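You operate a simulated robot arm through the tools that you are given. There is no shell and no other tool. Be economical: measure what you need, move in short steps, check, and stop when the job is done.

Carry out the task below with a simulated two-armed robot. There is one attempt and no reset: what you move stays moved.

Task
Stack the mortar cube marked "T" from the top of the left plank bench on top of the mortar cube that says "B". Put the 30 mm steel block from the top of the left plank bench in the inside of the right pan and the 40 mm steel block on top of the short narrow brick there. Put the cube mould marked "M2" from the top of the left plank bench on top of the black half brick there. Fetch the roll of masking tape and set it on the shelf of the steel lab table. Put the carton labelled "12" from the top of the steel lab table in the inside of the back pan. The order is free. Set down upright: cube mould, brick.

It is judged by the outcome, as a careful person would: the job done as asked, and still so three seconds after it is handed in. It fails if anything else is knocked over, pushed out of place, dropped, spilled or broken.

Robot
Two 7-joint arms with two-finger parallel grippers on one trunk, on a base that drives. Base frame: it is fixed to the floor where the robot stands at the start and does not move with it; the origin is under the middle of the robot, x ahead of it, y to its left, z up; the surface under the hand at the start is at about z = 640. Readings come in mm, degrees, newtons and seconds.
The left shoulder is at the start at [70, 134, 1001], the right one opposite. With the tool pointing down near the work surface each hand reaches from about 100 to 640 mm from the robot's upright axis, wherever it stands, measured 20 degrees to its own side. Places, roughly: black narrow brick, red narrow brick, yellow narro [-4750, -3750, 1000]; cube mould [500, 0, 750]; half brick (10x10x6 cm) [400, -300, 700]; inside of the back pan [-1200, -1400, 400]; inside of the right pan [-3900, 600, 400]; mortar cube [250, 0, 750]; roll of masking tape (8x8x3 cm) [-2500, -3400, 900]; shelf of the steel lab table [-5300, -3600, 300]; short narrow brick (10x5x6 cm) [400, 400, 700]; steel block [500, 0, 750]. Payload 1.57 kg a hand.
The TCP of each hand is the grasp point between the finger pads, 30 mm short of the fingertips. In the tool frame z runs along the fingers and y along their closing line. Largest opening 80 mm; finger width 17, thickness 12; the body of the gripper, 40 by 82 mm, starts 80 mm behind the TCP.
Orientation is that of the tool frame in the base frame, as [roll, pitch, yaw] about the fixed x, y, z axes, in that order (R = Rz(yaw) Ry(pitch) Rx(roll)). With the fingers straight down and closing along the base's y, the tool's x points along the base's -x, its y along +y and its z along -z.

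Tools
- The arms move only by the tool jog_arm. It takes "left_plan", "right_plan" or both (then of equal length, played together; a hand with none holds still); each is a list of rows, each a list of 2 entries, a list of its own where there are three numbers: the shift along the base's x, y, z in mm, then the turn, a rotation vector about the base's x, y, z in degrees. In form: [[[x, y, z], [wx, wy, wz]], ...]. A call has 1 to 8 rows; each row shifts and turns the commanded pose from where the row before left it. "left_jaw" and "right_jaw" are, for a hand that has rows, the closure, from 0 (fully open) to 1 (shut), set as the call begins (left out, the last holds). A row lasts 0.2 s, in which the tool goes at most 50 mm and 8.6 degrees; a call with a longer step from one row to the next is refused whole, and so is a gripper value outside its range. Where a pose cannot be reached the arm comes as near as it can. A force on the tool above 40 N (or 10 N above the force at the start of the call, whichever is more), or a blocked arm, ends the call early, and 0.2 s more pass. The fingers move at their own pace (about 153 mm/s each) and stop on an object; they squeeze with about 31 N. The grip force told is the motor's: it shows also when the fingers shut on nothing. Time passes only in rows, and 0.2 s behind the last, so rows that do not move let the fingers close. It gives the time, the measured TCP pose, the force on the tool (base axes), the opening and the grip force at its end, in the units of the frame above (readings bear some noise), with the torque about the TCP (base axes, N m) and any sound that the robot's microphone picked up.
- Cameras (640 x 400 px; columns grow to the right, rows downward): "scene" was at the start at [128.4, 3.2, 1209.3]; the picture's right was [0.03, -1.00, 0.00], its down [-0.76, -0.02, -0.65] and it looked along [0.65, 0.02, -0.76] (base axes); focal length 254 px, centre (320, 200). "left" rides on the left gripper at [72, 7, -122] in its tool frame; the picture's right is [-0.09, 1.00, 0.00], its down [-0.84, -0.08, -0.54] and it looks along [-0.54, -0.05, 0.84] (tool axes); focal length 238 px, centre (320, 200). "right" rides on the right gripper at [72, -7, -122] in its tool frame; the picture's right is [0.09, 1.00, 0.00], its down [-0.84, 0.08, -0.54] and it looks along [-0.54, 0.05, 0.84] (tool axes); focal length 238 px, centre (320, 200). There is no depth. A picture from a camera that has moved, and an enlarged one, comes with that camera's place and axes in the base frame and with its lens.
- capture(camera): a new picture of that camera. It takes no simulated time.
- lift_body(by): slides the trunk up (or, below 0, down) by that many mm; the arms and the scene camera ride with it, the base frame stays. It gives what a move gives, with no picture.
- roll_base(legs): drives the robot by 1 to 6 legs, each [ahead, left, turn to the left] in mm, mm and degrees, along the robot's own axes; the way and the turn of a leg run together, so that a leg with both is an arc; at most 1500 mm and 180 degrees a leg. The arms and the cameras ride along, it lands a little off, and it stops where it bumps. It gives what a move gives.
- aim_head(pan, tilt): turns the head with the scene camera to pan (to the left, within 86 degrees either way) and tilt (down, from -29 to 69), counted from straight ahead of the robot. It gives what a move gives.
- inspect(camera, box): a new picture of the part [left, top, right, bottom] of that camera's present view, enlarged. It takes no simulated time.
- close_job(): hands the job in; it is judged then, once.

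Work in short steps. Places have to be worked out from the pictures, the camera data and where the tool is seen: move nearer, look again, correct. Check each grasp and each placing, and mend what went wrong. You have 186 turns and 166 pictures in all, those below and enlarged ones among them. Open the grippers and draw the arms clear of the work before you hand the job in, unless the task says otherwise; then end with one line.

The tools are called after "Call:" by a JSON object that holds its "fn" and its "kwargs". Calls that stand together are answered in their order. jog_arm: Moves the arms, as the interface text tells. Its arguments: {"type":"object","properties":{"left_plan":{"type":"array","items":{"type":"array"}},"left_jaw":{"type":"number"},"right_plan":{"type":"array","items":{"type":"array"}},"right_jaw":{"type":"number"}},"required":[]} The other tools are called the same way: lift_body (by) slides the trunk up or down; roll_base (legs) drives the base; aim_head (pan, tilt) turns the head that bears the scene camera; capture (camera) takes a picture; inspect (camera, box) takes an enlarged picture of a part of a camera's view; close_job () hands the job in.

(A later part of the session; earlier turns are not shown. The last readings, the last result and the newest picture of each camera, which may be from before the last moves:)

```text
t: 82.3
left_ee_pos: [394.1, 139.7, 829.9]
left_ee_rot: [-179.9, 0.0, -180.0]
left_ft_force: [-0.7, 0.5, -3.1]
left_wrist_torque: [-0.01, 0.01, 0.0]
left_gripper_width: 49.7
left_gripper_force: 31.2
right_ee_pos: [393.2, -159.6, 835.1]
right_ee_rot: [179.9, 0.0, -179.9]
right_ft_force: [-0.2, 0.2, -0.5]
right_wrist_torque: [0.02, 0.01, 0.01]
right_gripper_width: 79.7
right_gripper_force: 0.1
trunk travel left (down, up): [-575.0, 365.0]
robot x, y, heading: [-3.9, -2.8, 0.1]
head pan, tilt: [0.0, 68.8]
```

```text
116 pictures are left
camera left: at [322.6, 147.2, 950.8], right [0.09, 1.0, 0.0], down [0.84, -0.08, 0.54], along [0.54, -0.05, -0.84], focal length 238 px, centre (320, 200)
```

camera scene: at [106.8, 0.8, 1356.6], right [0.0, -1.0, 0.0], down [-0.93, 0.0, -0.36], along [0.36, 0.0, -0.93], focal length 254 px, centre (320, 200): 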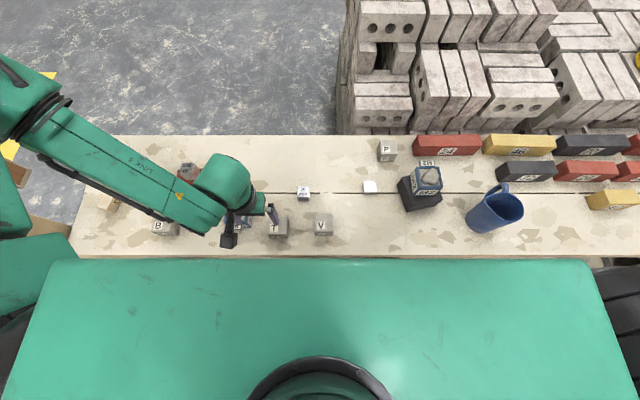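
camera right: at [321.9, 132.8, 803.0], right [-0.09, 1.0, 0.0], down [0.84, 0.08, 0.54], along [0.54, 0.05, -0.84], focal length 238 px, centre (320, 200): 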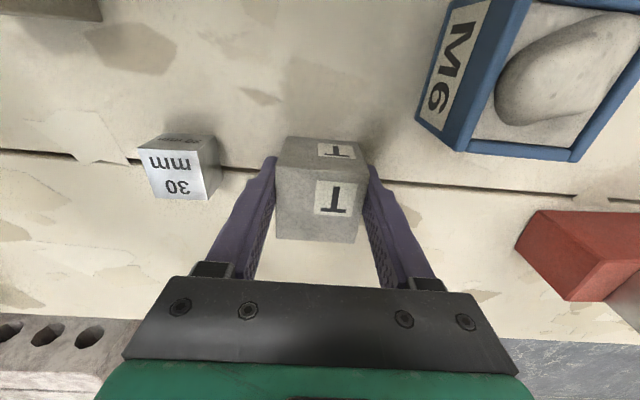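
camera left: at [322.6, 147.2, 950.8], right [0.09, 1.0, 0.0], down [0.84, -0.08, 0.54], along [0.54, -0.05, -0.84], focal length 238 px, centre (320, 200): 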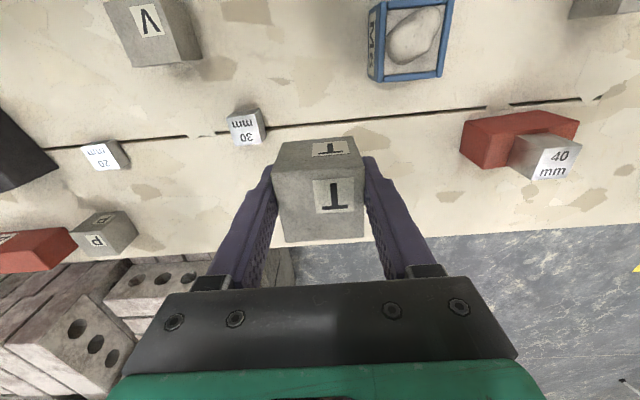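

T in the left hand. Move toward B, stopping short (x≈345) to view B.

Call:
{"fn": "jog_arm", "kwargs": {"left_plan": [[[-4, 25, 0], [0, 0, 0]], [[-7, 40, 0], [0, 0, 0]], [[-7, 40, 0], [0, 0, 0]], [[-8, 40, 0], [0, 0, 0]], [[-8, 40, 0], [0, 0, 0]], [[-8, 40, 0], [0, 0, 0]], [[-8, 35, 0], [0, 0, 0]], [[-4, 20, 0], [0, 0, 0]]]}}

Call:
{"fn": "capture", "kwargs": {"camera": "left"}}

```text
t: 84.2
left_ee_pos: [340.7, 421.5, 829.0]
left_ee_rot: [-179.9, 0.0, 180.0]
left_ft_force: [0.2, 0.1, -3.2]
left_wrist_torque: [0.0, 0.04, -0.01]
left_gripper_width: 49.8
left_gripper_force: 30.7
right_ee_pos: [395.4, -158.8, 835.9]
right_ee_rot: [180.0, 0.0, 180.0]
right_ft_force: [-0.5, 0.6, 0.3]
right_wrist_torque: [-0.02, 0.0, -0.01]
right_gripper_width: 79.8
right_gripper_force: 0.0
trunk travel left (down, up): [-575.0, 365.0]
robot x, y, heading: [0.0, 0.8, 0.2]
head pan, tilt: [0.0, 68.8]
```

```text
115 pictures are left
camera left: at [268.6, 429.0, 950.2], right [0.09, 1.0, 0.0], down [0.84, -0.08, 0.54], along [0.54, -0.05, -0.84], focal length 238 px, centre (320, 200)
```

left: 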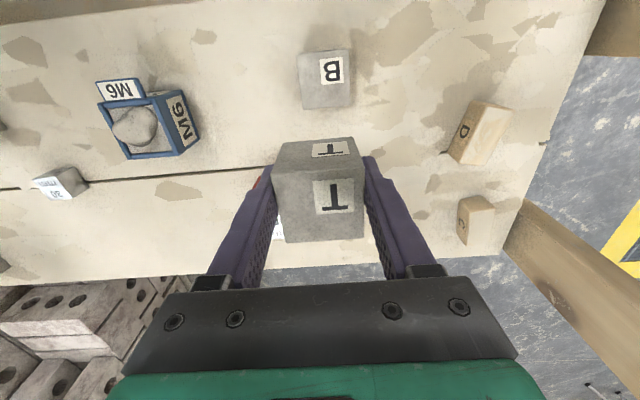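

Call:
{"fn": "inspect", "kwargs": {"camera": "left", "box": [260, 30, 390, 130]}}

```text
4.00 times, centred on (325, 80) of left
camera zoom: at [268.6, 429.0, 950.2], right [0.09, 1.0, 0.0], down [0.84, -0.08, 0.54], along [0.54, -0.05, -0.84], focal length 953 px, centre (300, 680)
```

zoom: 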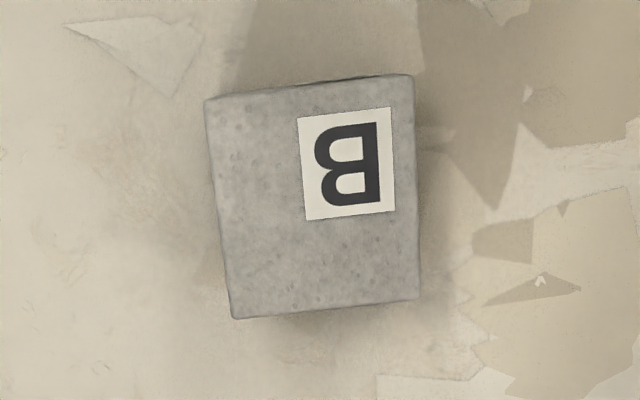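

B top centre ≈ (297,431). Move T over it, then check before lowering.

Call:
{"fn": "jog_arm", "kwargs": {"left_plan": [[[-15, 3, 0], [0, 0, 0]], [[-20, 4, -10], [0, 0, 0]], [[-10, 2, -20], [0, 0, 0]], [[0, 0, -30], [0, 0, 0]], [[0, 0, -22], [0, 0, 0]], [[0, 0, 0], [0, 0, 0]]]}}

Call:
{"fn": "capture", "kwargs": {"camera": "left"}}

Call:
{"fn": "aim_head", "kwargs": {"pan": 40, "tilt": 55}}

Call:
{"fn": "capture", "kwargs": {"camera": "scene"}}

```text
t: 85.5
left_ee_pos: [296.9, 429.3, 748.7]
left_ee_rot: [179.9, 0.0, -179.8]
left_ft_force: [0.0, 0.3, -2.5]
left_wrist_torque: [-0.04, 0.02, -0.01]
left_gripper_width: 49.9
left_gripper_force: 31.1
right_ee_pos: [394.2, -158.5, 835.9]
right_ee_rot: [-180.0, 0.0, -179.9]
right_ft_force: [0.2, -0.1, 0.7]
right_wrist_torque: [0.01, -0.01, 0.04]
right_gripper_width: 80.2
right_gripper_force: 0.0
trunk travel left (down, up): [-575.0, 365.0]
robot x, y, heading: [1.2, -2.5, -0.3]
head pan, tilt: [0.0, 68.8]
```

```text
113 pictures are left
camera left: at [224.5, 436.8, 868.7], right [0.09, 1.0, 0.0], down [0.84, -0.08, 0.54], along [0.54, -0.05, -0.84], focal length 238 px, centre (320, 200)
```

left: 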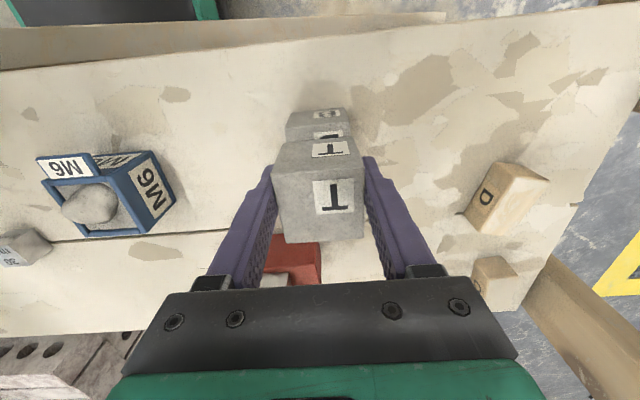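

```text
t: 86.6
left_ee_pos: [296.3, 429.3, 747.2]
left_ee_rot: [-180.0, 0.0, -180.0]
left_ft_force: [-0.1, 0.3, -1.7]
left_wrist_torque: [0.0, 0.03, -0.03]
left_gripper_width: 50.0
left_gripper_force: 30.9
right_ee_pos: [394.1, -158.9, 836.1]
right_ee_rot: [-180.0, -0.1, 180.0]
right_ft_force: [0.9, -0.2, -0.5]
right_wrist_torque: [-0.01, -0.01, -0.04]
right_gripper_width: 80.0
right_gripper_force: 0.0
trunk travel left (down, up): [-575.0, 365.0]
robot x, y, heading: [3.8, 0.1, 0.1]
head pan, tilt: [40.0, 55.0]
```

```text
112 pictures are left
camera scene: at [106.4, 47.5, 1202.0], right [0.64, -0.77, 0.0], down [-0.63, -0.53, -0.57], along [0.44, 0.37, -0.82], focal length 254 px, centre (320, 200)
```

scene: 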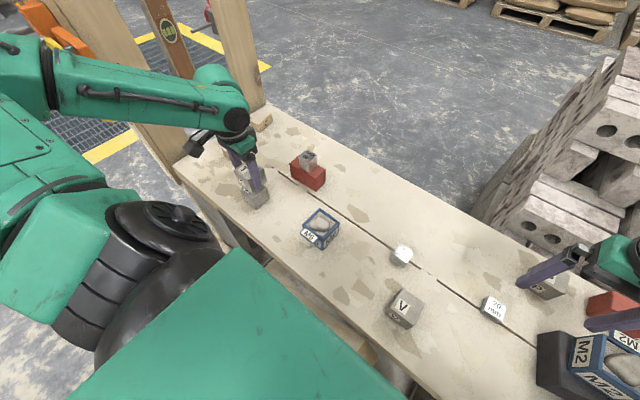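

Call:
{"fn": "inspect", "kwargs": {"camera": "left", "box": [240, 80, 400, 180]}}

Call:
{"fn": "inspect", "kwargs": {"camera": "scene", "box": [200, 130, 310, 220]}}

```text
4.00 times, centred on (320, 130) of left
camera zoom: at [224.7, 436.9, 868.8], right [0.09, 1.0, 0.0], down [0.84, -0.08, 0.54], along [0.54, -0.05, -0.84], focal length 953 px, centre (320, 480)
```

zoom: 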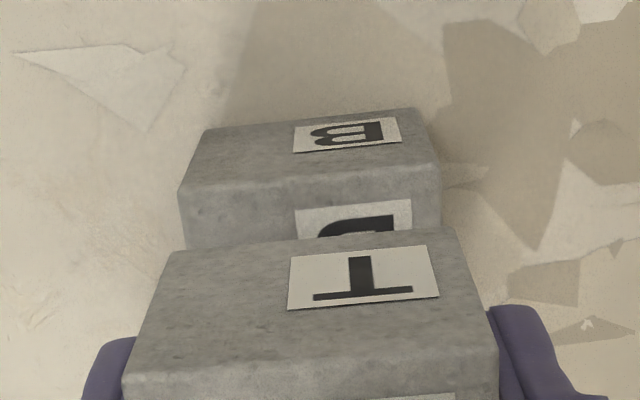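

```text
4.44 times, centred on (255, 175) of scene
camera zoom: at [106.4, 47.5, 1202.0], right [0.64, -0.77, 0.0], down [-0.63, -0.53, -0.57], along [0.44, 0.37, -0.82], focal length 1129 px, centre (609, 311)
```

zoom: 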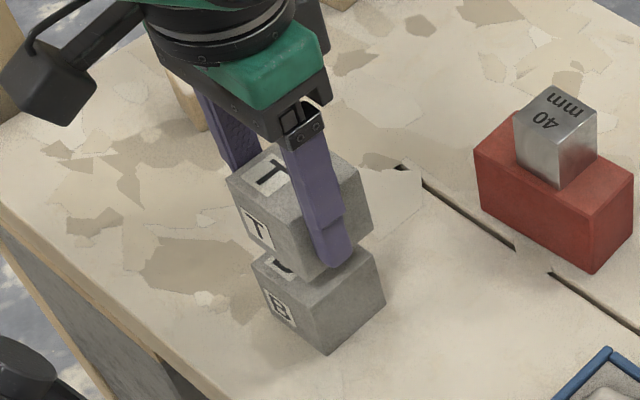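

T is ~5 mm too far in x relative to B. Correct and lower.

Call:
{"fn": "jog_arm", "kwargs": {"left_plan": [[[-5, -0.5, 0], [0, 0, 0]], [[0, 0, -6], [0, 0, 0]], [[0, 0, -6], [0, 0, 0]], [[0, 0, -3], [0, 0, 0]], [[0, 0, 0], [0, 0, 0]]]}}

Call:
{"fn": "jog_arm", "kwargs": {"left_plan": [[[0, 0, -1], [0, 0, 0]], [[0, 0, -1], [0, 0, 0]], [[0, 0, 0], [0, 0, 0]]]}}

```text
t: 87.8
left_ee_pos: [292.3, 429.0, 733.9]
left_ee_rot: [-180.0, 0.0, 179.9]
left_ft_force: [-0.6, 0.3, -2.4]
left_wrist_torque: [0.0, 0.02, 0.01]
left_gripper_width: 50.0
left_gripper_force: 30.6
right_ee_pos: [393.8, -158.8, 834.9]
right_ee_rot: [180.0, 0.0, 180.0]
right_ft_force: [-0.1, 0.1, -0.5]
right_wrist_torque: [-0.04, 0.02, -0.04]
right_gripper_width: 79.9
right_gripper_force: 0.2
trunk travel left (down, up): [-575.0, 365.0]
robot x, y, heading: [-0.0, -2.2, -0.3]
head pan, tilt: [40.0, 55.0]
```

```text
t: 88.6
left_ee_pos: [293.1, 429.0, 730.7]
left_ee_rot: [-180.0, 0.0, -179.8]
left_ft_force: [-0.2, 0.6, -2.2]
left_wrist_torque: [0.01, 0.04, 0.01]
left_gripper_width: 49.8
left_gripper_force: 31.5
right_ee_pos: [395.4, -159.0, 834.4]
right_ee_rot: [179.9, 0.1, 180.0]
right_ft_force: [-0.8, 0.4, 0.0]
right_wrist_torque: [-0.01, 0.03, 0.01]
right_gripper_width: 80.0
right_gripper_force: 0.0
trunk travel left (down, up): [-575.0, 365.0]
robot x, y, heading: [1.5, 2.8, -0.3]
head pan, tilt: [40.0, 55.0]
```

Call:
{"fn": "jog_arm", "kwargs": {"left_plan": [[[0, 0, -1], [0, 0, 0]], [[0, 0, -1], [0, 0, 0]], [[0, 0, 0], [0, 0, 0]]]}}

Call:
{"fn": "inspect", "kwargs": {"camera": "scene", "box": [200, 130, 310, 220]}}

```text
t: 89.4
left_ee_pos: [291.4, 427.8, 730.2]
left_ee_rot: [179.8, 0.1, -179.8]
left_ft_force: [1.1, 0.5, 10.7]
left_wrist_torque: [-0.2, 0.12, 0.02]
left_gripper_width: 49.8
left_gripper_force: 30.3
right_ee_pos: [394.2, -159.3, 835.3]
right_ee_rot: [179.8, 0.0, -179.9]
right_ft_force: [0.5, -0.5, -0.3]
right_wrist_torque: [-0.04, 0.01, 0.0]
right_gripper_width: 80.0
right_gripper_force: 0.0
trunk travel left (down, up): [-575.0, 365.0]
robot x, y, heading: [1.5, -3.7, 0.1]
head pan, tilt: [40.0, 55.0]
```

```text
4.44 times, centred on (255, 175) of scene
camera zoom: at [105.3, 45.9, 1202.3], right [0.64, -0.77, 0.0], down [-0.63, -0.53, -0.57], along [0.44, 0.37, -0.82], focal length 1129 px, centre (609, 311)
```

zoom: 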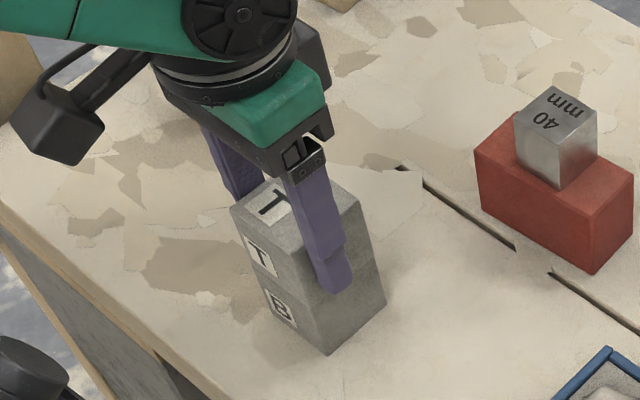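

Contact, well aligned. Release and rise; meanwhile the right hand moves over the 30 mm block (391,52).

Call:
{"fn": "jog_arm", "kwargs": {"left_plan": [[[0, 0, 1], [0, 0, 0]], [[0, 0, 0], [0, 0, 0]], [[0, 0, 20], [0, 0, 0]], [[0, 0, 40], [0, 0, 0]], [[0, 0, 40], [0, 0, 0]], [[0, 0, 40], [0, 0, 0]], [[0, 0, 40], [0, 0, 0]]], "right_plan": [[[0, 20, 0], [0, 0, 0]], [[0, 35, 0], [0, 0, 0]], [[-1, 35, 0], [0, 0, 0]], [[-1, 35, 0], [0, 0, 0]], [[-1, 35, 0], [0, 0, 0]], [[0, 35, 0], [0, 0, 0]], [[0, 16, 0], [0, 0, 0]]], "left_jaw": 0}}

Call:
{"fn": "inspect", "kwargs": {"camera": "scene", "box": [200, 130, 310, 220]}}

Call:
{"fn": "capture", "kwargs": {"camera": "right"}}

```text
t: 91.0
left_ee_pos: [290.6, 426.2, 908.8]
left_ee_rot: [-180.0, -0.1, 180.0]
left_ft_force: [1.0, -0.4, 0.2]
left_wrist_torque: [0.0, 0.0, 0.02]
left_gripper_width: 80.0
left_gripper_force: 0.1
right_ee_pos: [391.6, 51.6, 836.1]
right_ee_rot: [180.0, 0.0, 179.9]
right_ft_force: [0.0, -0.3, -0.1]
right_wrist_torque: [-0.02, -0.02, 0.01]
right_gripper_width: 80.1
right_gripper_force: 0.1
trunk travel left (down, up): [-575.0, 365.0]
robot x, y, heading: [1.2, -2.9, -0.0]
head pan, tilt: [40.0, 55.0]
```

```text
4.44 times, centred on (255, 175) of scene
camera zoom: at [105.8, 47.2, 1202.0], right [0.64, -0.77, 0.0], down [-0.63, -0.53, -0.57], along [0.44, 0.37, -0.82], focal length 1129 px, centre (609, 311)
```

zoom: 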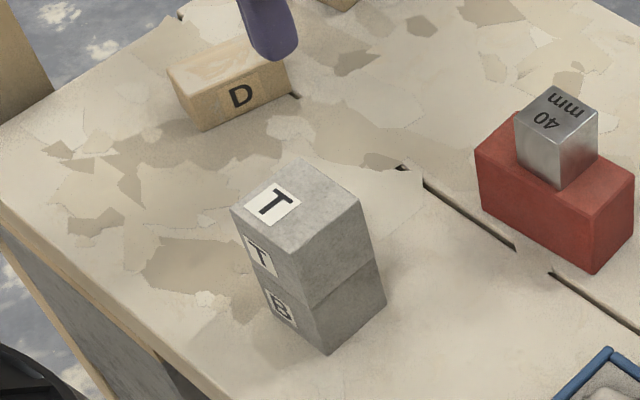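

```text
107 pictures are left
camera right: at [318.6, 44.0, 958.4], right [-0.09, 1.0, 0.0], down [0.84, 0.08, 0.54], along [0.54, 0.05, -0.84], focal length 238 px, centre (320, 200)
```

right: 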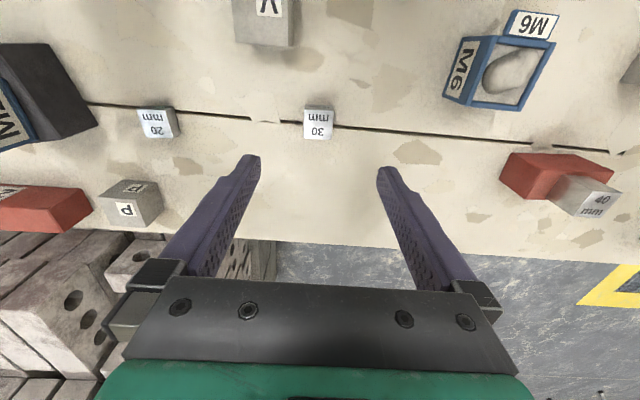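

T is on B. Now the 30 mm block at ≈(397,49).

Call:
{"fn": "jog_arm", "kwargs": {"right_plan": [[[5, -3, -30], [0, 0, 0]], [[0, 0, -40], [0, 0, 0]], [[0, 0, -40], [0, 0, 0]], [[0, 0, -35], [0, 0, 0]], [[0, 0, -17], [0, 0, 0]], [[0, 0, 0], [0, 0, 0]]]}}

Call:
{"fn": "capture", "kwargs": {"camera": "right"}}

```text
t: 92.4
left_ee_pos: [290.6, 428.2, 907.2]
left_ee_rot: [180.0, 0.1, -180.0]
left_ft_force: [0.9, 0.1, -0.4]
left_wrist_torque: [-0.02, -0.02, -0.02]
left_gripper_width: 80.1
left_gripper_force: 0.0
right_ee_pos: [396.6, 49.0, 671.6]
right_ee_rot: [179.9, 0.0, -180.0]
right_ft_force: [-0.4, -0.4, 0.1]
right_wrist_torque: [-0.02, -0.04, 0.02]
right_gripper_width: 79.9
right_gripper_force: 0.1
trunk travel left (down, up): [-575.0, 365.0]
robot x, y, heading: [-1.4, 3.8, -0.2]
head pan, tilt: [40.0, 55.0]
```

```text
106 pictures are left
camera right: at [323.4, 41.1, 794.7], right [-0.09, 1.0, 0.0], down [0.84, 0.08, 0.54], along [0.54, 0.05, -0.84], focal length 238 px, centre (320, 200)
```

right: 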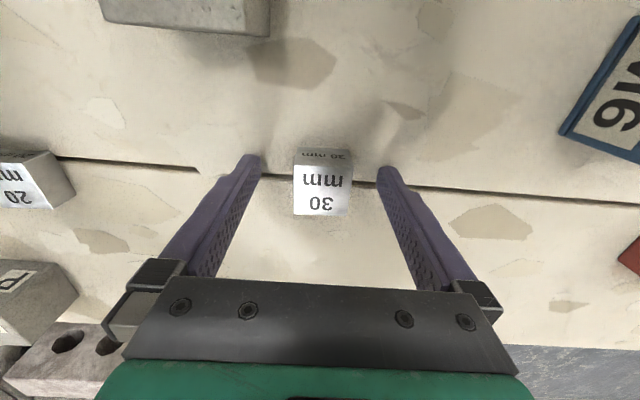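

Centred. Close and lift.

Call:
{"fn": "jog_arm", "kwargs": {"right_plan": [[[0, 0, 0], [0, 0, 0]], [[0, 0, 0], [0, 0, 0]], [[0, 0, 0], [0, 0, 0]], [[0, 0, 0], [0, 0, 0]]], "right_jaw": 1}}

Call:
{"fn": "jog_arm", "kwargs": {"right_plan": [[[0, 0, 5], [0, 0, 0]], [[0, 0, 10], [0, 0, 0]], [[0, 0, 20], [0, 0, 0]], [[0, 0, 30], [0, 0, 0]], [[0, 0, 40], [0, 0, 0]], [[0, 0, 40], [0, 0, 0]], [[0, 0, 40], [0, 0, 0]], [[0, 0, 30], [0, 0, 0]]]}}

Call:
{"fn": "capture", "kwargs": {"camera": "right"}}

```text
t: 93.4
left_ee_pos: [291.0, 428.1, 907.6]
left_ee_rot: [-180.0, 0.0, -179.9]
left_ft_force: [0.4, 0.1, -0.5]
left_wrist_torque: [0.02, 0.0, -0.03]
left_gripper_width: 80.0
left_gripper_force: 0.1
right_ee_pos: [396.0, 49.3, 672.6]
right_ee_rot: [-179.9, 0.0, -180.0]
right_ft_force: [0.5, 0.6, 1.1]
right_wrist_torque: [0.0, -0.01, -0.03]
right_gripper_width: 34.6
right_gripper_force: 30.8
trunk travel left (down, up): [-575.0, 365.0]
robot x, y, heading: [2.8, -0.3, 0.1]
head pan, tilt: [40.0, 55.0]
```

```text
t: 95.2
left_ee_pos: [290.3, 427.6, 908.8]
left_ee_rot: [180.0, 0.1, -179.9]
left_ft_force: [0.1, 0.9, 0.2]
left_wrist_torque: [0.03, 0.06, 0.02]
left_gripper_width: 80.0
left_gripper_force: 0.1
right_ee_pos: [396.9, 47.8, 888.0]
right_ee_rot: [-179.9, -0.1, -179.9]
right_ft_force: [0.0, 0.8, -3.6]
right_wrist_torque: [0.0, 0.01, 0.0]
right_gripper_width: 34.7
right_gripper_force: 30.9
trunk travel left (down, up): [-575.0, 365.0]
robot x, y, heading: [2.7, 0.4, 0.1]
head pan, tilt: [40.0, 55.0]
```

```text
105 pictures are left
camera right: at [323.7, 40.8, 1010.9], right [-0.09, 1.0, 0.0], down [0.84, 0.08, 0.54], along [0.54, 0.05, -0.84], focal length 238 px, centre (320, 200)
```

right: 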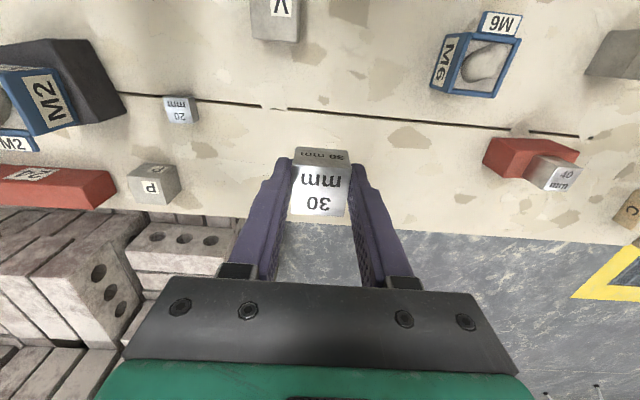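

Block held. I raise and tuck both hands, and look left and right/back before driving.

Call:
{"fn": "jog_arm", "kwargs": {"left_plan": [[[5, -10, 20], [0, 0, 0]], [[5, -20, 20], [0, 0, 0]], [[5, -20, 20], [0, 0, 0]], [[5, -20, 20], [0, 0, 0]], [[5, -20, 20], [0, 0, 0]]], "right_plan": [[[-10, -20, 20], [0, 0, 0]], [[-10, -40, 20], [0, 0, 0]], [[-10, -40, 20], [0, 0, 0]], [[-10, -40, 20], [0, 0, 0]], [[-5, -40, 20], [0, 0, 0]]]}}

Call:
{"fn": "aim_head", "kwargs": {"pan": 86, "tilt": 15}}

Call:
{"fn": "capture", "kwargs": {"camera": "scene"}}

Call:
{"fn": "aim_head", "kwargs": {"pan": -86, "tilt": 15}}

Call:
{"fn": "capture", "kwargs": {"camera": "scene"}}

```text
t: 96.4
left_ee_pos: [313.1, 336.6, 1010.8]
left_ee_rot: [179.8, 0.0, -180.0]
left_ft_force: [0.4, -0.1, 0.7]
left_wrist_torque: [0.04, -0.04, 0.01]
left_gripper_width: 80.0
left_gripper_force: 0.1
right_ee_pos: [351.9, -133.9, 985.0]
right_ee_rot: [179.8, 0.0, -179.9]
right_ft_force: [-1.2, -0.6, -2.6]
right_wrist_torque: [0.01, -0.01, -0.03]
right_gripper_width: 34.6
right_gripper_force: 31.5
trunk travel left (down, up): [-575.0, 365.0]
robot x, y, heading: [-0.8, -4.2, -0.1]
head pan, tilt: [40.0, 55.0]
```

```text
t: 97.5
left_ee_pos: [315.1, 338.7, 1008.8]
left_ee_rot: [179.9, 0.0, -179.8]
left_ft_force: [0.9, 0.3, 0.0]
left_wrist_torque: [0.04, -0.03, 0.01]
left_gripper_width: 79.6
left_gripper_force: 0.1
right_ee_pos: [353.0, -131.9, 984.5]
right_ee_rot: [179.9, 0.0, -179.9]
right_ft_force: [0.3, 0.5, -3.1]
right_wrist_torque: [-0.01, 0.02, -0.03]
right_gripper_width: 34.5
right_gripper_force: 31.3
trunk travel left (down, up): [-575.0, 365.0]
robot x, y, heading: [-1.9, -2.5, 0.1]
head pan, tilt: [85.9, 15.0]
```

```text
104 pictures are left
camera scene: at [57.9, 93.9, 1262.2], right [1.0, -0.07, 0.0], down [-0.02, -0.26, -0.97], along [0.07, 0.96, -0.26], focal length 254 px, centre (320, 200)
```

scene: 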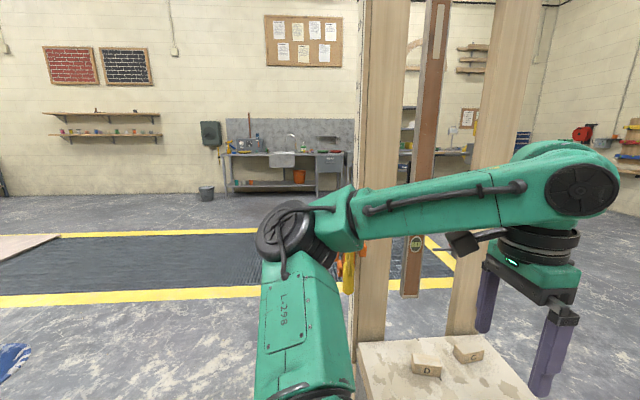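

```text
t: 100.2
left_ee_pos: [314.1, 339.0, 1010.4]
left_ee_rot: [-179.9, 0.0, -179.9]
left_ft_force: [0.4, 0.5, -0.1]
left_wrist_torque: [-0.04, -0.01, -0.01]
left_gripper_width: 80.0
left_gripper_force: 0.1
right_ee_pos: [352.6, -131.4, 985.6]
right_ee_rot: [-180.0, 0.0, 180.0]
right_ft_force: [-0.2, 0.4, -2.7]
right_wrist_torque: [-0.04, 0.01, -0.01]
right_gripper_width: 34.6
right_gripper_force: 31.0
trunk travel left (down, up): [-575.0, 365.0]
robot x, y, heading: [0.2, -3.9, 0.1]
head pan, tilt: [-85.9, 15.0]
```

```text
103 pictures are left
camera scene: at [57.8, -92.5, 1262.3], right [-1.0, -0.07, 0.0], down [-0.02, 0.26, -0.97], along [0.07, -0.96, -0.26], focal length 254 px, centre (320, 200)
```

scene: 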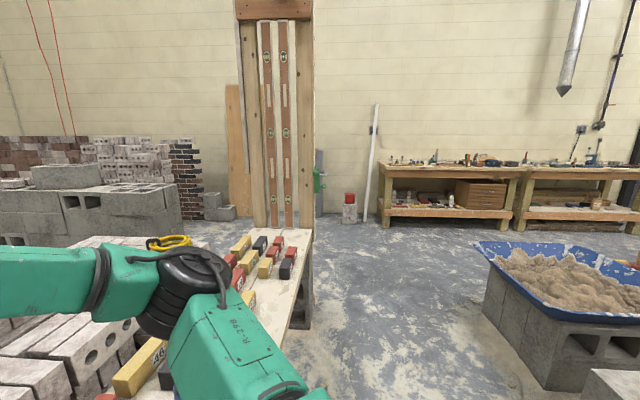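

Back pan (blue, sand-filled, on blocks) is right-behind me. I back off 600 mm from the bench and then look around.

Call:
{"fn": "roll_base", "kwargs": {"legs": [[-300, 0, 0], [-300, 0, 0]]}}

Call:
{"fn": "aim_head", "kwargs": {"pan": 86, "tilt": 20}}

Call:
{"fn": "capture", "kwargs": {"camera": "scene"}}

```text
t: 103.8
left_ee_pos: [-280.6, 339.2, 1010.4]
left_ee_rot: [179.9, 0.0, 179.7]
left_ft_force: [-0.2, 0.6, -0.4]
left_wrist_torque: [-0.01, 0.02, 0.0]
left_gripper_width: 79.9
left_gripper_force: 0.0
right_ee_pos: [-246.3, -131.4, 985.5]
right_ee_rot: [180.0, 0.0, 179.7]
right_ft_force: [-0.1, -1.1, -2.7]
right_wrist_torque: [0.03, -0.04, 0.03]
right_gripper_width: 34.6
right_gripper_force: 31.0
trunk travel left (down, up): [-575.0, 365.0]
robot x, y, heading: [-597.4, 1.3, -0.5]
head pan, tilt: [-85.9, 15.0]
```

```text
t: 106.4
left_ee_pos: [-281.8, 338.3, 1009.0]
left_ee_rot: [-179.9, 0.1, 179.7]
left_ft_force: [0.1, 0.0, 0.2]
left_wrist_torque: [-0.01, -0.02, -0.01]
left_gripper_width: 80.0
left_gripper_force: 0.0
right_ee_pos: [-246.5, -133.1, 985.5]
right_ee_rot: [180.0, 0.0, 179.7]
right_ft_force: [-0.4, -0.2, -1.6]
right_wrist_torque: [-0.02, -0.01, 0.03]
right_gripper_width: 34.7
right_gripper_force: 30.9
trunk travel left (down, up): [-575.0, 365.0]
robot x, y, heading: [-599.7, 1.1, -0.4]
head pan, tilt: [85.9, 20.0]
```

```text
102 pictures are left
camera scene: at [-539.7, 95.5, 1254.1], right [1.0, -0.08, 0.0], down [-0.03, -0.34, -0.94], along [0.07, 0.94, -0.34], focal length 254 px, centre (320, 200)
```

scene: 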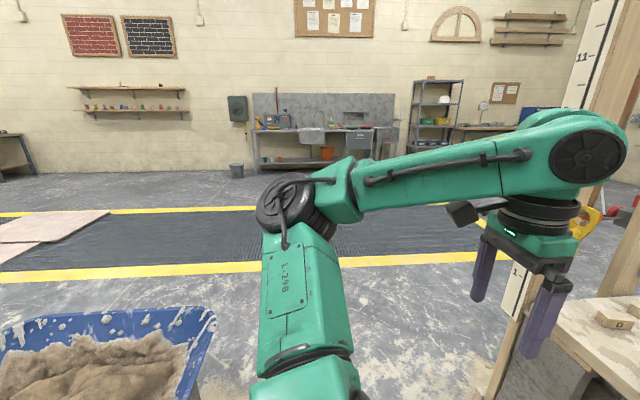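

There's another sand pan behind-left (around x −960..−1750, y up to 1000). I turn around to face −x and look.

Call:
{"fn": "roll_base", "kwargs": {"legs": [[0, 0, -90], [0, 0, -90]]}}

Call:
{"fn": "aim_head", "kwargs": {"pan": 0, "tilt": 20}}

Call:
{"fn": "capture", "kwargs": {"camera": "scene"}}

```text
t: 114.4
left_ee_pos: [-904.5, -344.4, 1008.4]
left_ee_rot: [179.9, 0.1, 1.3]
left_ft_force: [-0.3, -0.2, -0.2]
left_wrist_torque: [0.02, 0.01, -0.04]
left_gripper_width: 79.9
left_gripper_force: 0.1
right_ee_pos: [-953.4, 126.3, 985.2]
right_ee_rot: [-180.0, 0.0, 1.3]
right_ft_force: [0.1, 0.9, -2.2]
right_wrist_torque: [0.02, -0.03, -0.01]
right_gripper_width: 34.5
right_gripper_force: 31.0
trunk travel left (down, up): [-575.0, 365.0]
robot x, y, heading: [-600.5, 4.4, -178.8]
head pan, tilt: [85.9, 20.0]
```

```text
t: 116.0
left_ee_pos: [-904.5, -343.6, 1008.8]
left_ee_rot: [180.0, -0.1, 1.3]
left_ft_force: [0.8, 0.4, -0.3]
left_wrist_torque: [-0.03, 0.04, -0.02]
left_gripper_width: 80.0
left_gripper_force: 0.0
right_ee_pos: [-954.9, 127.7, 985.8]
right_ee_rot: [-180.0, 0.0, 1.3]
right_ft_force: [-0.5, -0.4, -2.8]
right_wrist_torque: [-0.03, -0.01, -0.01]
right_gripper_width: 34.5
right_gripper_force: 31.0
trunk travel left (down, up): [-575.0, 365.0]
robot x, y, heading: [-602.7, 2.4, -179.0]
head pan, tilt: [0.0, 20.0]
```

```text
101 pictures are left
camera scene: at [-740.9, 0.0, 1254.1], right [-0.02, 1.0, 0.0], down [0.34, 0.01, -0.94], along [-0.94, -0.02, -0.34], focal length 254 px, centre (320, 200)
```

scene: 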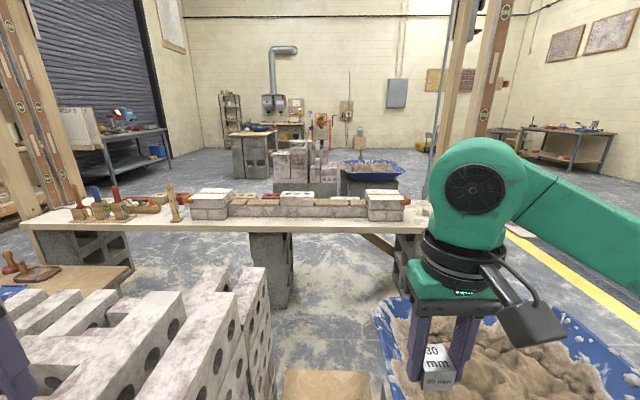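

Another bench with posts spans ahead at x≈−2000 (y −1640..480); the right pan is beyond it. I'll go round via +y: turn to face +y and look.

Call:
{"fn": "roll_base", "kwargs": {"legs": [[-130, 0, 0], [0, 0, -91]]}}

Call:
{"fn": "capture", "kwargs": {"camera": "scene"}}

Call:
{"fn": "aim_head", "kwargs": {"pan": 60, "tilt": 30}}

Call:
{"fn": "capture", "kwargs": {"camera": "scene"}}

```text
t: 121.1
left_ee_pos: [-812.6, 316.1, 1008.9]
left_ee_rot: [180.0, 0.0, -89.3]
left_ft_force: [-0.4, 0.5, 0.6]
left_wrist_torque: [-0.01, 0.01, 0.02]
left_gripper_width: 80.0
left_gripper_force: 0.0
right_ee_pos: [-342.0, 359.0, 984.7]
right_ee_rot: [180.0, 0.0, -89.3]
right_ft_force: [-0.2, 0.0, -2.5]
right_wrist_torque: [0.0, -0.01, -0.02]
right_gripper_width: 34.8
right_gripper_force: 31.0
trunk travel left (down, up): [-575.0, 365.0]
robot x, y, heading: [-470.7, 2.4, 90.7]
head pan, tilt: [0.0, 20.0]
```

```text
100 pictures are left
camera scene: at [-470.5, 149.4, 1254.1], right [1.0, 0.01, 0.0], down [0.0, -0.34, -0.94], along [-0.01, 0.94, -0.34], focal length 254 px, centre (320, 200)
```

scene: 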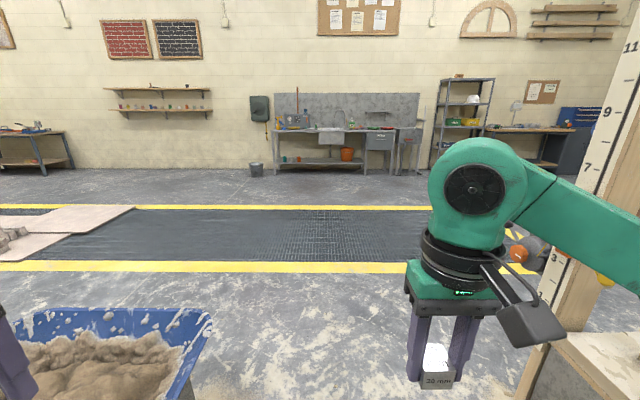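

```text
t: 122.4
left_ee_pos: [-812.6, 315.3, 1010.9]
left_ee_rot: [-180.0, 0.0, -89.4]
left_ft_force: [0.2, -0.5, -0.2]
left_wrist_torque: [-0.02, 0.03, -0.03]
left_gripper_width: 80.0
left_gripper_force: 0.1
right_ee_pos: [-342.5, 360.8, 985.4]
right_ee_rot: [-179.9, 0.0, -89.2]
right_ft_force: [0.2, -0.6, -2.5]
right_wrist_torque: [-0.05, -0.03, 0.04]
right_gripper_width: 34.6
right_gripper_force: 31.3
trunk travel left (down, up): [-575.0, 365.0]
robot x, y, heading: [-470.1, 6.2, 90.9]
head pan, tilt: [60.0, 30.0]
```

```text
99 pictures are left
camera scene: at [-548.2, 100.6, 1238.1], right [0.49, 0.87, 0.0], down [0.44, -0.25, -0.87], along [-0.76, 0.42, -0.5], focal length 254 px, centre (320, 200)
```

scene: 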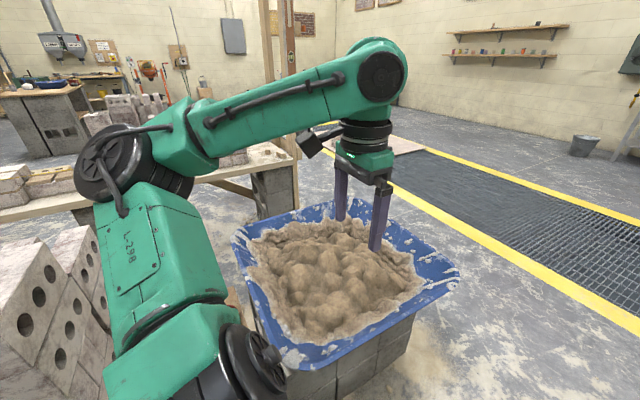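

Clear floor ahead. Drive forward 1450 mm to y≈1450, turn left to face −x, and look.

Call:
{"fn": "roll_base", "kwargs": {"legs": [[1450, 0, 0], [0, 0, 90]]}}

Call:
{"fn": "aim_head", "kwargs": {"pan": 15, "tilt": 20}}

Call:
{"fn": "capture", "kwargs": {"camera": "scene"}}

```text
t: 133.5
left_ee_pos: [-810.3, 1140.3, 1009.9]
left_ee_rot: [180.0, 0.0, -0.5]
left_ft_force: [0.6, 0.6, 0.1]
left_wrist_torque: [0.0, 0.0, 0.02]
left_gripper_width: 80.1
left_gripper_force: 0.1
right_ee_pos: [-844.9, 1610.8, 985.2]
right_ee_rot: [180.0, 0.0, -0.6]
right_ft_force: [-0.2, -1.2, -2.1]
right_wrist_torque: [0.01, -0.02, 0.02]
right_gripper_width: 34.6
right_gripper_force: 31.3
trunk travel left (down, up): [-575.0, 365.0]
robot x, y, heading: [-491.8, 1475.7, 179.2]
head pan, tilt: [60.0, 30.0]
```

```text
t: 134.6
left_ee_pos: [-810.2, 1140.0, 1009.9]
left_ee_rot: [179.9, 0.0, -0.6]
left_ft_force: [0.9, -0.3, 0.7]
left_wrist_torque: [0.0, -0.01, -0.02]
left_gripper_width: 79.9
left_gripper_force: 0.0
right_ee_pos: [-844.5, 1611.2, 985.0]
right_ee_rot: [180.0, 0.1, -0.6]
right_ft_force: [-1.3, 0.1, -2.6]
right_wrist_torque: [0.0, 0.02, 0.01]
right_gripper_width: 34.5
right_gripper_force: 30.4
trunk travel left (down, up): [-575.0, 365.0]
robot x, y, heading: [-492.1, 1476.4, 179.5]
head pan, tilt: [15.0, 20.0]
```

```text
98 pictures are left
camera scene: at [-632.8, 1453.5, 1254.1], right [-0.25, 0.97, 0.0], down [0.33, 0.09, -0.94], along [-0.91, -0.23, -0.34], focal length 254 px, centre (320, 200)
```

scene: 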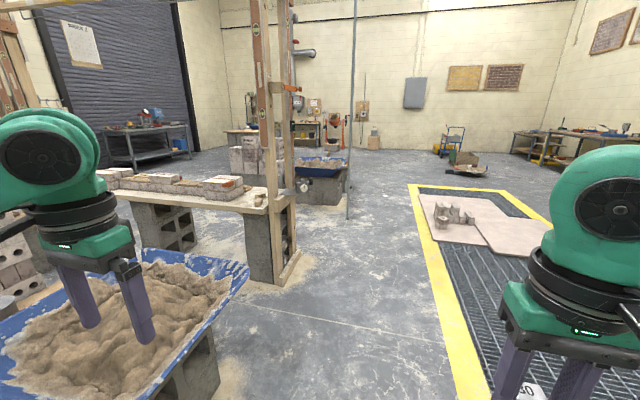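

Right pan visible beyond the bench end; a thin vertical pole stands near it. I advance to about (-2400,1650) and look again.

Call:
{"fn": "roll_base", "kwargs": {"legs": [[950, -180, 0], [900, 0, 0]]}}

Call:
{"fn": "aim_head", "kwargs": {"pan": 30, "tilt": 25}}

Call:
{"fn": "capture", "kwargs": {"camera": "scene"}}

```text
t: 143.9
left_ee_pos: [-2653.6, 1368.5, 1008.6]
left_ee_rot: [-180.0, 0.0, -1.7]
left_ft_force: [-0.1, 0.9, -0.3]
left_wrist_torque: [-0.03, -0.03, 0.01]
left_gripper_width: 80.0
left_gripper_force: 0.0
right_ee_pos: [-2678.6, 1840.4, 985.4]
right_ee_rot: [180.0, 0.0, -1.8]
right_ft_force: [0.3, -0.3, -3.2]
right_wrist_torque: [0.0, -0.01, 0.0]
right_gripper_width: 34.4
right_gripper_force: 31.2
trunk travel left (down, up): [-575.0, 365.0]
robot x, y, heading: [-2330.2, 1698.6, 178.0]
head pan, tilt: [15.0, 20.0]
```

```text
t: 144.7
left_ee_pos: [-2653.7, 1368.9, 1009.2]
left_ee_rot: [-179.9, 0.1, -1.7]
left_ft_force: [-0.2, 0.2, 0.0]
left_wrist_torque: [0.01, 0.03, 0.0]
left_gripper_width: 80.1
left_gripper_force: 0.1
right_ee_pos: [-2677.7, 1840.1, 985.7]
right_ee_rot: [180.0, 0.0, -1.8]
right_ft_force: [0.2, 0.2, -2.5]
right_wrist_torque: [0.0, 0.01, 0.02]
right_gripper_width: 34.4
right_gripper_force: 31.5
trunk travel left (down, up): [-575.0, 365.0]
robot x, y, heading: [-2327.8, 1698.2, 178.5]
head pan, tilt: [30.0, 25.0]
```

```text
97 pictures are left
camera scene: at [-2460.3, 1656.8, 1246.0], right [-0.47, 0.88, 0.0], down [0.37, 0.2, -0.91], along [-0.8, -0.43, -0.42], focal length 254 px, centre (320, 200)
```

scene: 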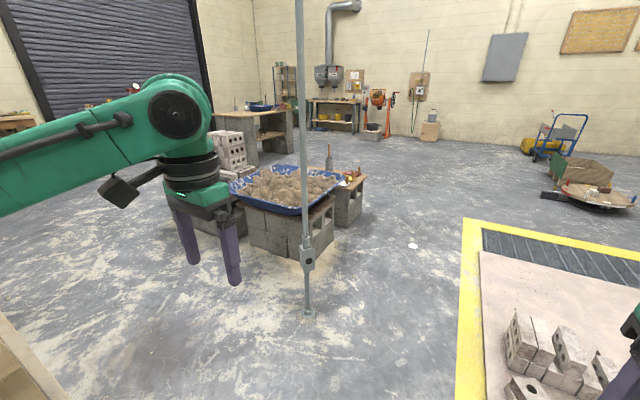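

Pole at ≈(-3392,1070); pan spans x −3780..−4550, y 80..800. I'll approach from the +y side: drive to about (-4120,1600) and turn to face −y.

Call:
{"fn": "roll_base", "kwargs": {"legs": [[900, 100, 0], [890, 50, 0], [0, 0, 91.5]]}}

Call:
{"fn": "aim_head", "kwargs": {"pan": 0, "tilt": 40}}

Call:
{"fn": "capture", "kwargs": {"camera": "scene"}}

```text
t: 157.6
left_ee_pos: [-3761.5, 1296.4, 1009.7]
left_ee_rot: [-180.0, 0.0, 89.9]
left_ft_force: [0.0, 0.4, -0.9]
left_wrist_torque: [-0.02, 0.0, -0.01]
left_gripper_width: 80.1
left_gripper_force: 0.2
right_ee_pos: [-4232.2, 1259.1, 986.1]
right_ee_rot: [-180.0, 0.0, 89.8]
right_ft_force: [0.1, 0.2, -2.6]
right_wrist_torque: [0.06, 0.03, -0.02]
right_gripper_width: 34.8
right_gripper_force: 30.7
trunk travel left (down, up): [-575.0, 365.0]
robot x, y, heading: [-4100.8, 1607.7, -90.1]
head pan, tilt: [30.0, 25.0]
```

```text
t: 158.5
left_ee_pos: [-3762.7, 1296.7, 1008.6]
left_ee_rot: [180.0, 0.0, 89.8]
left_ft_force: [0.0, -0.5, -0.9]
left_wrist_torque: [0.01, -0.02, 0.03]
left_gripper_width: 80.5
left_gripper_force: 0.0
right_ee_pos: [-4232.3, 1258.5, 985.5]
right_ee_rot: [179.9, -0.1, 89.9]
right_ft_force: [0.2, 0.1, -2.6]
right_wrist_torque: [-0.01, -0.03, 0.01]
right_gripper_width: 34.4
right_gripper_force: 31.1
trunk travel left (down, up): [-575.0, 365.0]
robot x, y, heading: [-4101.5, 1611.2, -90.4]
head pan, tilt: [0.0, 40.0]
```

```text
96 pictures are left
camera scene: at [-4099.3, 1476.9, 1222.7], right [-1.0, 0.0, 0.0], down [0.0, 0.64, -0.77], along [0.0, -0.77, -0.64], focal length 254 px, centre (320, 200)
```

scene: 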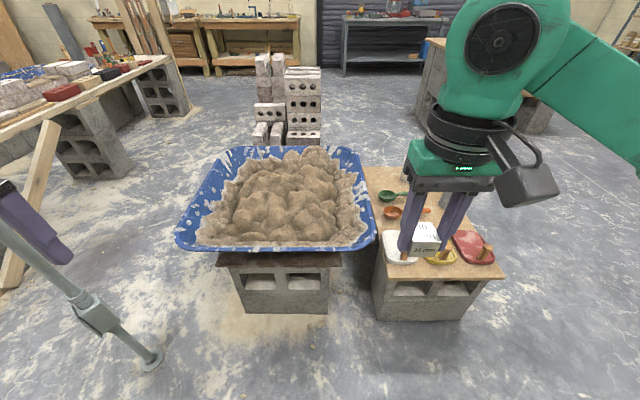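

Pan spans x −3560..−4260, y −30..800 in front of me. I roll forward 470 mm, with hands staying high above the pan.

Call:
{"fn": "roll_base", "kwargs": {"legs": [[470, 0, 0]]}}

Call:
{"fn": "aim_head", "kwargs": {"pan": 0, "tilt": 60}}

Call:
{"fn": "capture", "kwargs": {"camera": "scene"}}

Call:
{"fn": "capture", "kwargs": {"camera": "right"}}

```text
t: 161.3
left_ee_pos: [-3763.3, 824.7, 1009.1]
left_ee_rot: [179.9, -0.1, 89.8]
left_ft_force: [-0.1, -0.5, 0.6]
left_wrist_torque: [0.01, -0.02, 0.03]
left_gripper_width: 80.0
left_gripper_force: 0.1
right_ee_pos: [-4234.4, 787.4, 985.4]
right_ee_rot: [-180.0, 0.1, 89.8]
right_ft_force: [-0.3, -0.6, -2.5]
right_wrist_torque: [0.05, -0.01, -0.01]
right_gripper_width: 34.7
right_gripper_force: 30.8
trunk travel left (down, up): [-575.0, 365.0]
robot x, y, heading: [-4103.9, 1138.6, -90.3]
head pan, tilt: [0.0, 40.0]
```

```text
t: 162.2
left_ee_pos: [-3763.2, 822.8, 1008.8]
left_ee_rot: [-180.0, 0.0, 89.8]
left_ft_force: [-0.3, 0.5, 0.7]
left_wrist_torque: [-0.02, 0.03, 0.03]
left_gripper_width: 80.2
left_gripper_force: 0.1
right_ee_pos: [-4233.2, 787.3, 984.5]
right_ee_rot: [-180.0, 0.0, 89.9]
right_ft_force: [-0.7, 0.6, -2.6]
right_wrist_torque: [0.01, 0.01, 0.0]
right_gripper_width: 34.5
right_gripper_force: 30.9
trunk travel left (down, up): [-575.0, 365.0]
robot x, y, heading: [-4103.2, 1142.2, -90.4]
head pan, tilt: [0.0, 60.0]
```

```text
95 pictures are left
camera scene: at [-4100.9, 1023.9, 1196.0], right [-1.0, 0.0, 0.0], down [0.0, 0.87, -0.5], along [0.0, -0.5, -0.87], focal length 254 px, centre (320, 200)
```

scene: 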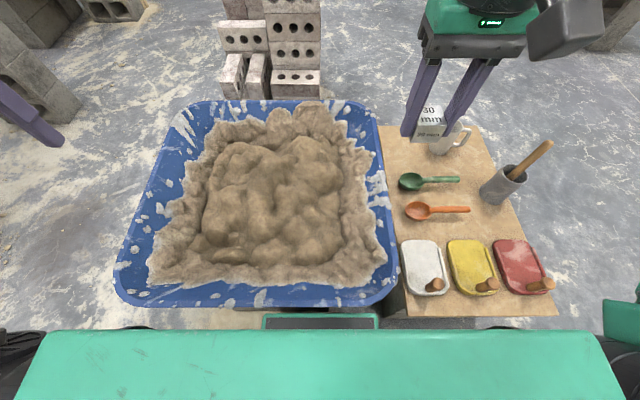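

```text
94 pictures are left
camera right: at [-4241.9, 858.6, 1107.9], right [1.0, 0.09, 0.0], down [0.08, -0.84, 0.54], along [0.05, -0.54, -0.84], focal length 238 px, centre (320, 200)
```

right: 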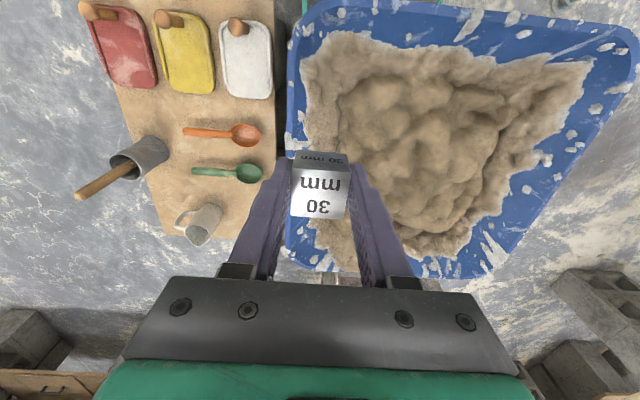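

Clear view of the sand pan. Move the right hand above the sand at (-4090,600), then lower the trunk.

Call:
{"fn": "jog_arm", "kwargs": {"right_plan": [[[20, -25, 0], [0, 0, 0]], [[28, -36, 0], [0, 0, 0]], [[28, -36, 0], [0, 0, 0]], [[28, -36, 0], [0, 0, 0]], [[25, -34, 0], [0, 0, 0]], [[14, -20, 0], [0, 0, 0]]]}}

Call:
{"fn": "lift_body", "kwargs": {"by": -350}}

Call:
{"fn": "capture", "kwargs": {"camera": "right"}}

Call:
{"fn": "capture", "kwargs": {"camera": "scene"}}

```text
t: 163.6
left_ee_pos: [-3763.8, 824.1, 1009.2]
left_ee_rot: [-180.0, 0.0, 89.7]
left_ft_force: [-0.3, 0.8, 0.0]
left_wrist_torque: [-0.01, -0.01, 0.04]
left_gripper_width: 80.2
left_gripper_force: 0.0
right_ee_pos: [-4094.4, 610.8, 979.1]
right_ee_rot: [-180.0, 0.1, 90.1]
right_ft_force: [-0.4, -0.5, -3.7]
right_wrist_torque: [0.03, -0.01, 0.0]
right_gripper_width: 34.9
right_gripper_force: 30.9
right hand out of reach, approached as far as the arm can: row 6
trunk travel left (down, up): [-575.0, 365.0]
robot x, y, heading: [-4102.5, 1137.5, -90.0]
head pan, tilt: [0.0, 60.0]
```

```text
t: 167.0
left_ee_pos: [-3762.8, 824.0, 658.9]
left_ee_rot: [180.0, 0.0, 89.8]
left_ft_force: [-0.3, 0.9, 0.1]
left_wrist_torque: [0.0, -0.06, 0.01]
left_gripper_width: 80.0
left_gripper_force: 0.1
right_ee_pos: [-4094.8, 609.6, 627.2]
right_ee_rot: [-180.0, 0.1, 89.8]
right_ft_force: [0.3, -0.2, -3.5]
right_wrist_torque: [-0.01, -0.01, -0.01]
right_gripper_width: 34.6
right_gripper_force: 31.3
trunk travel left (down, up): [-225.0, 715.0]
robot x, y, heading: [-4098.6, 1142.0, -90.3]
head pan, tilt: [0.0, 60.0]
```

```text
93 pictures are left
camera right: at [-4102.0, 680.9, 751.1], right [1.0, 0.09, 0.0], down [0.07, -0.84, 0.54], along [0.05, -0.54, -0.84], focal length 238 px, centre (320, 200)
```

right: 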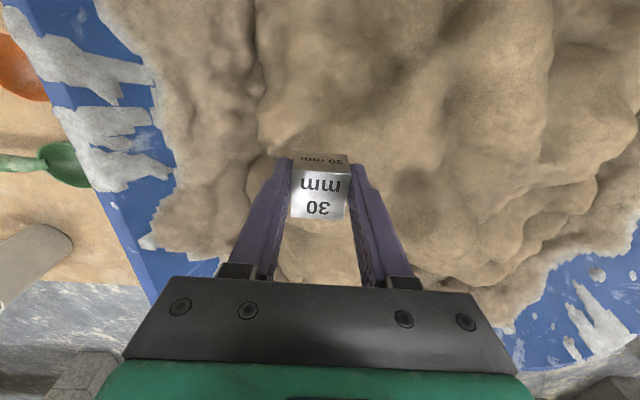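

```text
92 pictures are left
camera scene: at [-4100.8, 1023.9, 846.0], right [-1.0, 0.0, 0.0], down [0.0, 0.87, -0.5], along [0.0, -0.5, -0.87], focal length 254 px, centre (320, 200)
```

scene: 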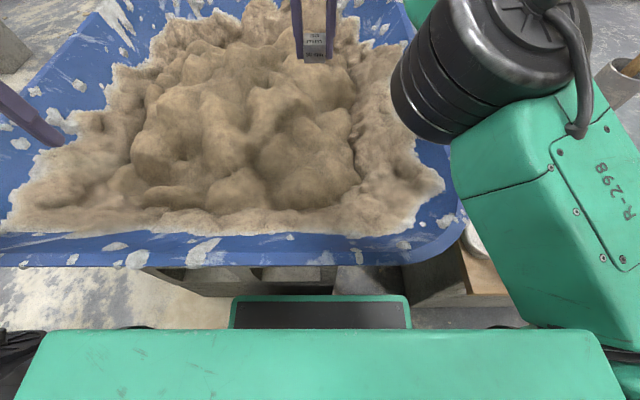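

Descend in modest steps, watching the force.

Call:
{"fn": "jog_arm", "kwargs": {"right_plan": [[[0, 0, -15], [0, 0, 0]], [[0, 0, -20], [0, 0, 0]], [[0, 0, -20], [0, 0, 0]], [[0, 0, -15], [0, 0, 0]], [[0, 0, 0], [0, 0, 0]]]}}

Call:
{"fn": "capture", "kwargs": {"camera": "right"}}

Call:
{"fn": "inspect", "kwargs": {"camera": "scene", "box": [240, 0, 400, 120]}}

```text
t: 168.2
left_ee_pos: [-3763.4, 823.6, 658.9]
left_ee_rot: [179.9, -0.1, 89.8]
left_ft_force: [-0.3, 1.2, -0.2]
left_wrist_torque: [-0.01, -0.03, 0.0]
left_gripper_width: 79.6
left_gripper_force: 0.0
right_ee_pos: [-4094.6, 609.5, 557.4]
right_ee_rot: [-179.9, 0.1, 89.9]
right_ft_force: [-0.3, 1.5, -2.3]
right_wrist_torque: [0.02, 0.0, -0.02]
right_gripper_width: 34.5
right_gripper_force: 31.4
trunk travel left (down, up): [-225.0, 715.0]
robot x, y, heading: [-4101.0, 1138.3, -90.0]
head pan, tilt: [0.0, 60.0]
```

```text
91 pictures are left
camera right: at [-4102.6, 681.0, 680.3], right [1.0, 0.09, 0.0], down [0.07, -0.84, 0.54], along [0.05, -0.54, -0.84], focal length 238 px, centre (320, 200)
```

right: 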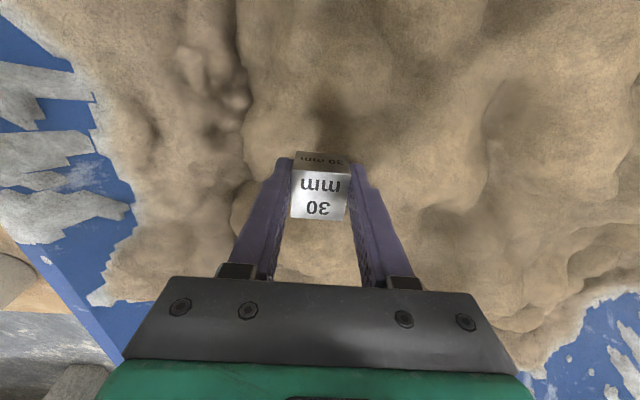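

```text
3.33 times, centred on (320, 60) of scene
camera zoom: at [-4100.8, 1023.8, 845.9], right [-1.0, 0.0, 0.0], down [0.0, 0.87, -0.5], along [0.0, -0.5, -0.87], focal length 847 px, centre (320, 667)
```

zoom: 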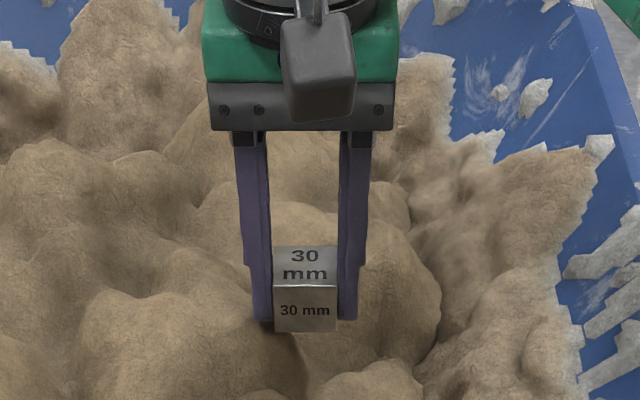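

Sand is near. Continue in 5 mm steps.

Call:
{"fn": "jog_arm", "kwargs": {"right_plan": [[[0, 0, -5], [0, 0, 0]], [[0, 0, -5], [0, 0, 0]], [[0, 0, -5], [0, 0, 0]], [[0, 0, -5], [0, 0, 0]], [[0, 0, -5], [0, 0, 0]], [[0, 0, -5], [0, 0, 0]]]}}

Call:
{"fn": "inspect", "kwargs": {"camera": "scene", "box": [240, 0, 400, 120]}}

```text
t: 169.6
left_ee_pos: [-3763.1, 826.1, 659.1]
left_ee_rot: [-180.0, 0.0, 89.8]
left_ft_force: [-0.7, 0.1, 0.0]
left_wrist_torque: [-0.01, -0.02, 0.01]
left_gripper_width: 80.2
left_gripper_force: 0.1
right_ee_pos: [-4094.1, 609.9, 527.6]
right_ee_rot: [-179.9, 0.0, 89.7]
right_ft_force: [-0.5, 0.7, -2.7]
right_wrist_torque: [0.02, -0.01, -0.02]
right_gripper_width: 34.6
right_gripper_force: 31.0
trunk travel left (down, up): [-225.0, 715.0]
robot x, y, heading: [-4100.7, 1137.8, -90.3]
head pan, tilt: [0.0, 60.0]
```

```text
3.33 times, centred on (320, 60) of scene
camera zoom: at [-4100.8, 1023.8, 845.9], right [-1.0, 0.0, 0.0], down [0.0, 0.87, -0.5], along [0.0, -0.5, -0.87], focal length 847 px, centre (320, 667)
```

zoom: 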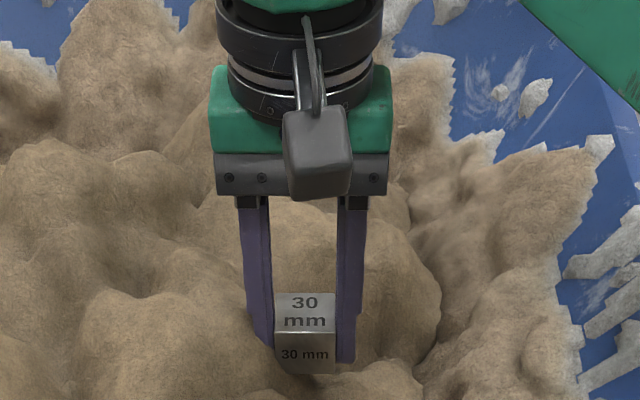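

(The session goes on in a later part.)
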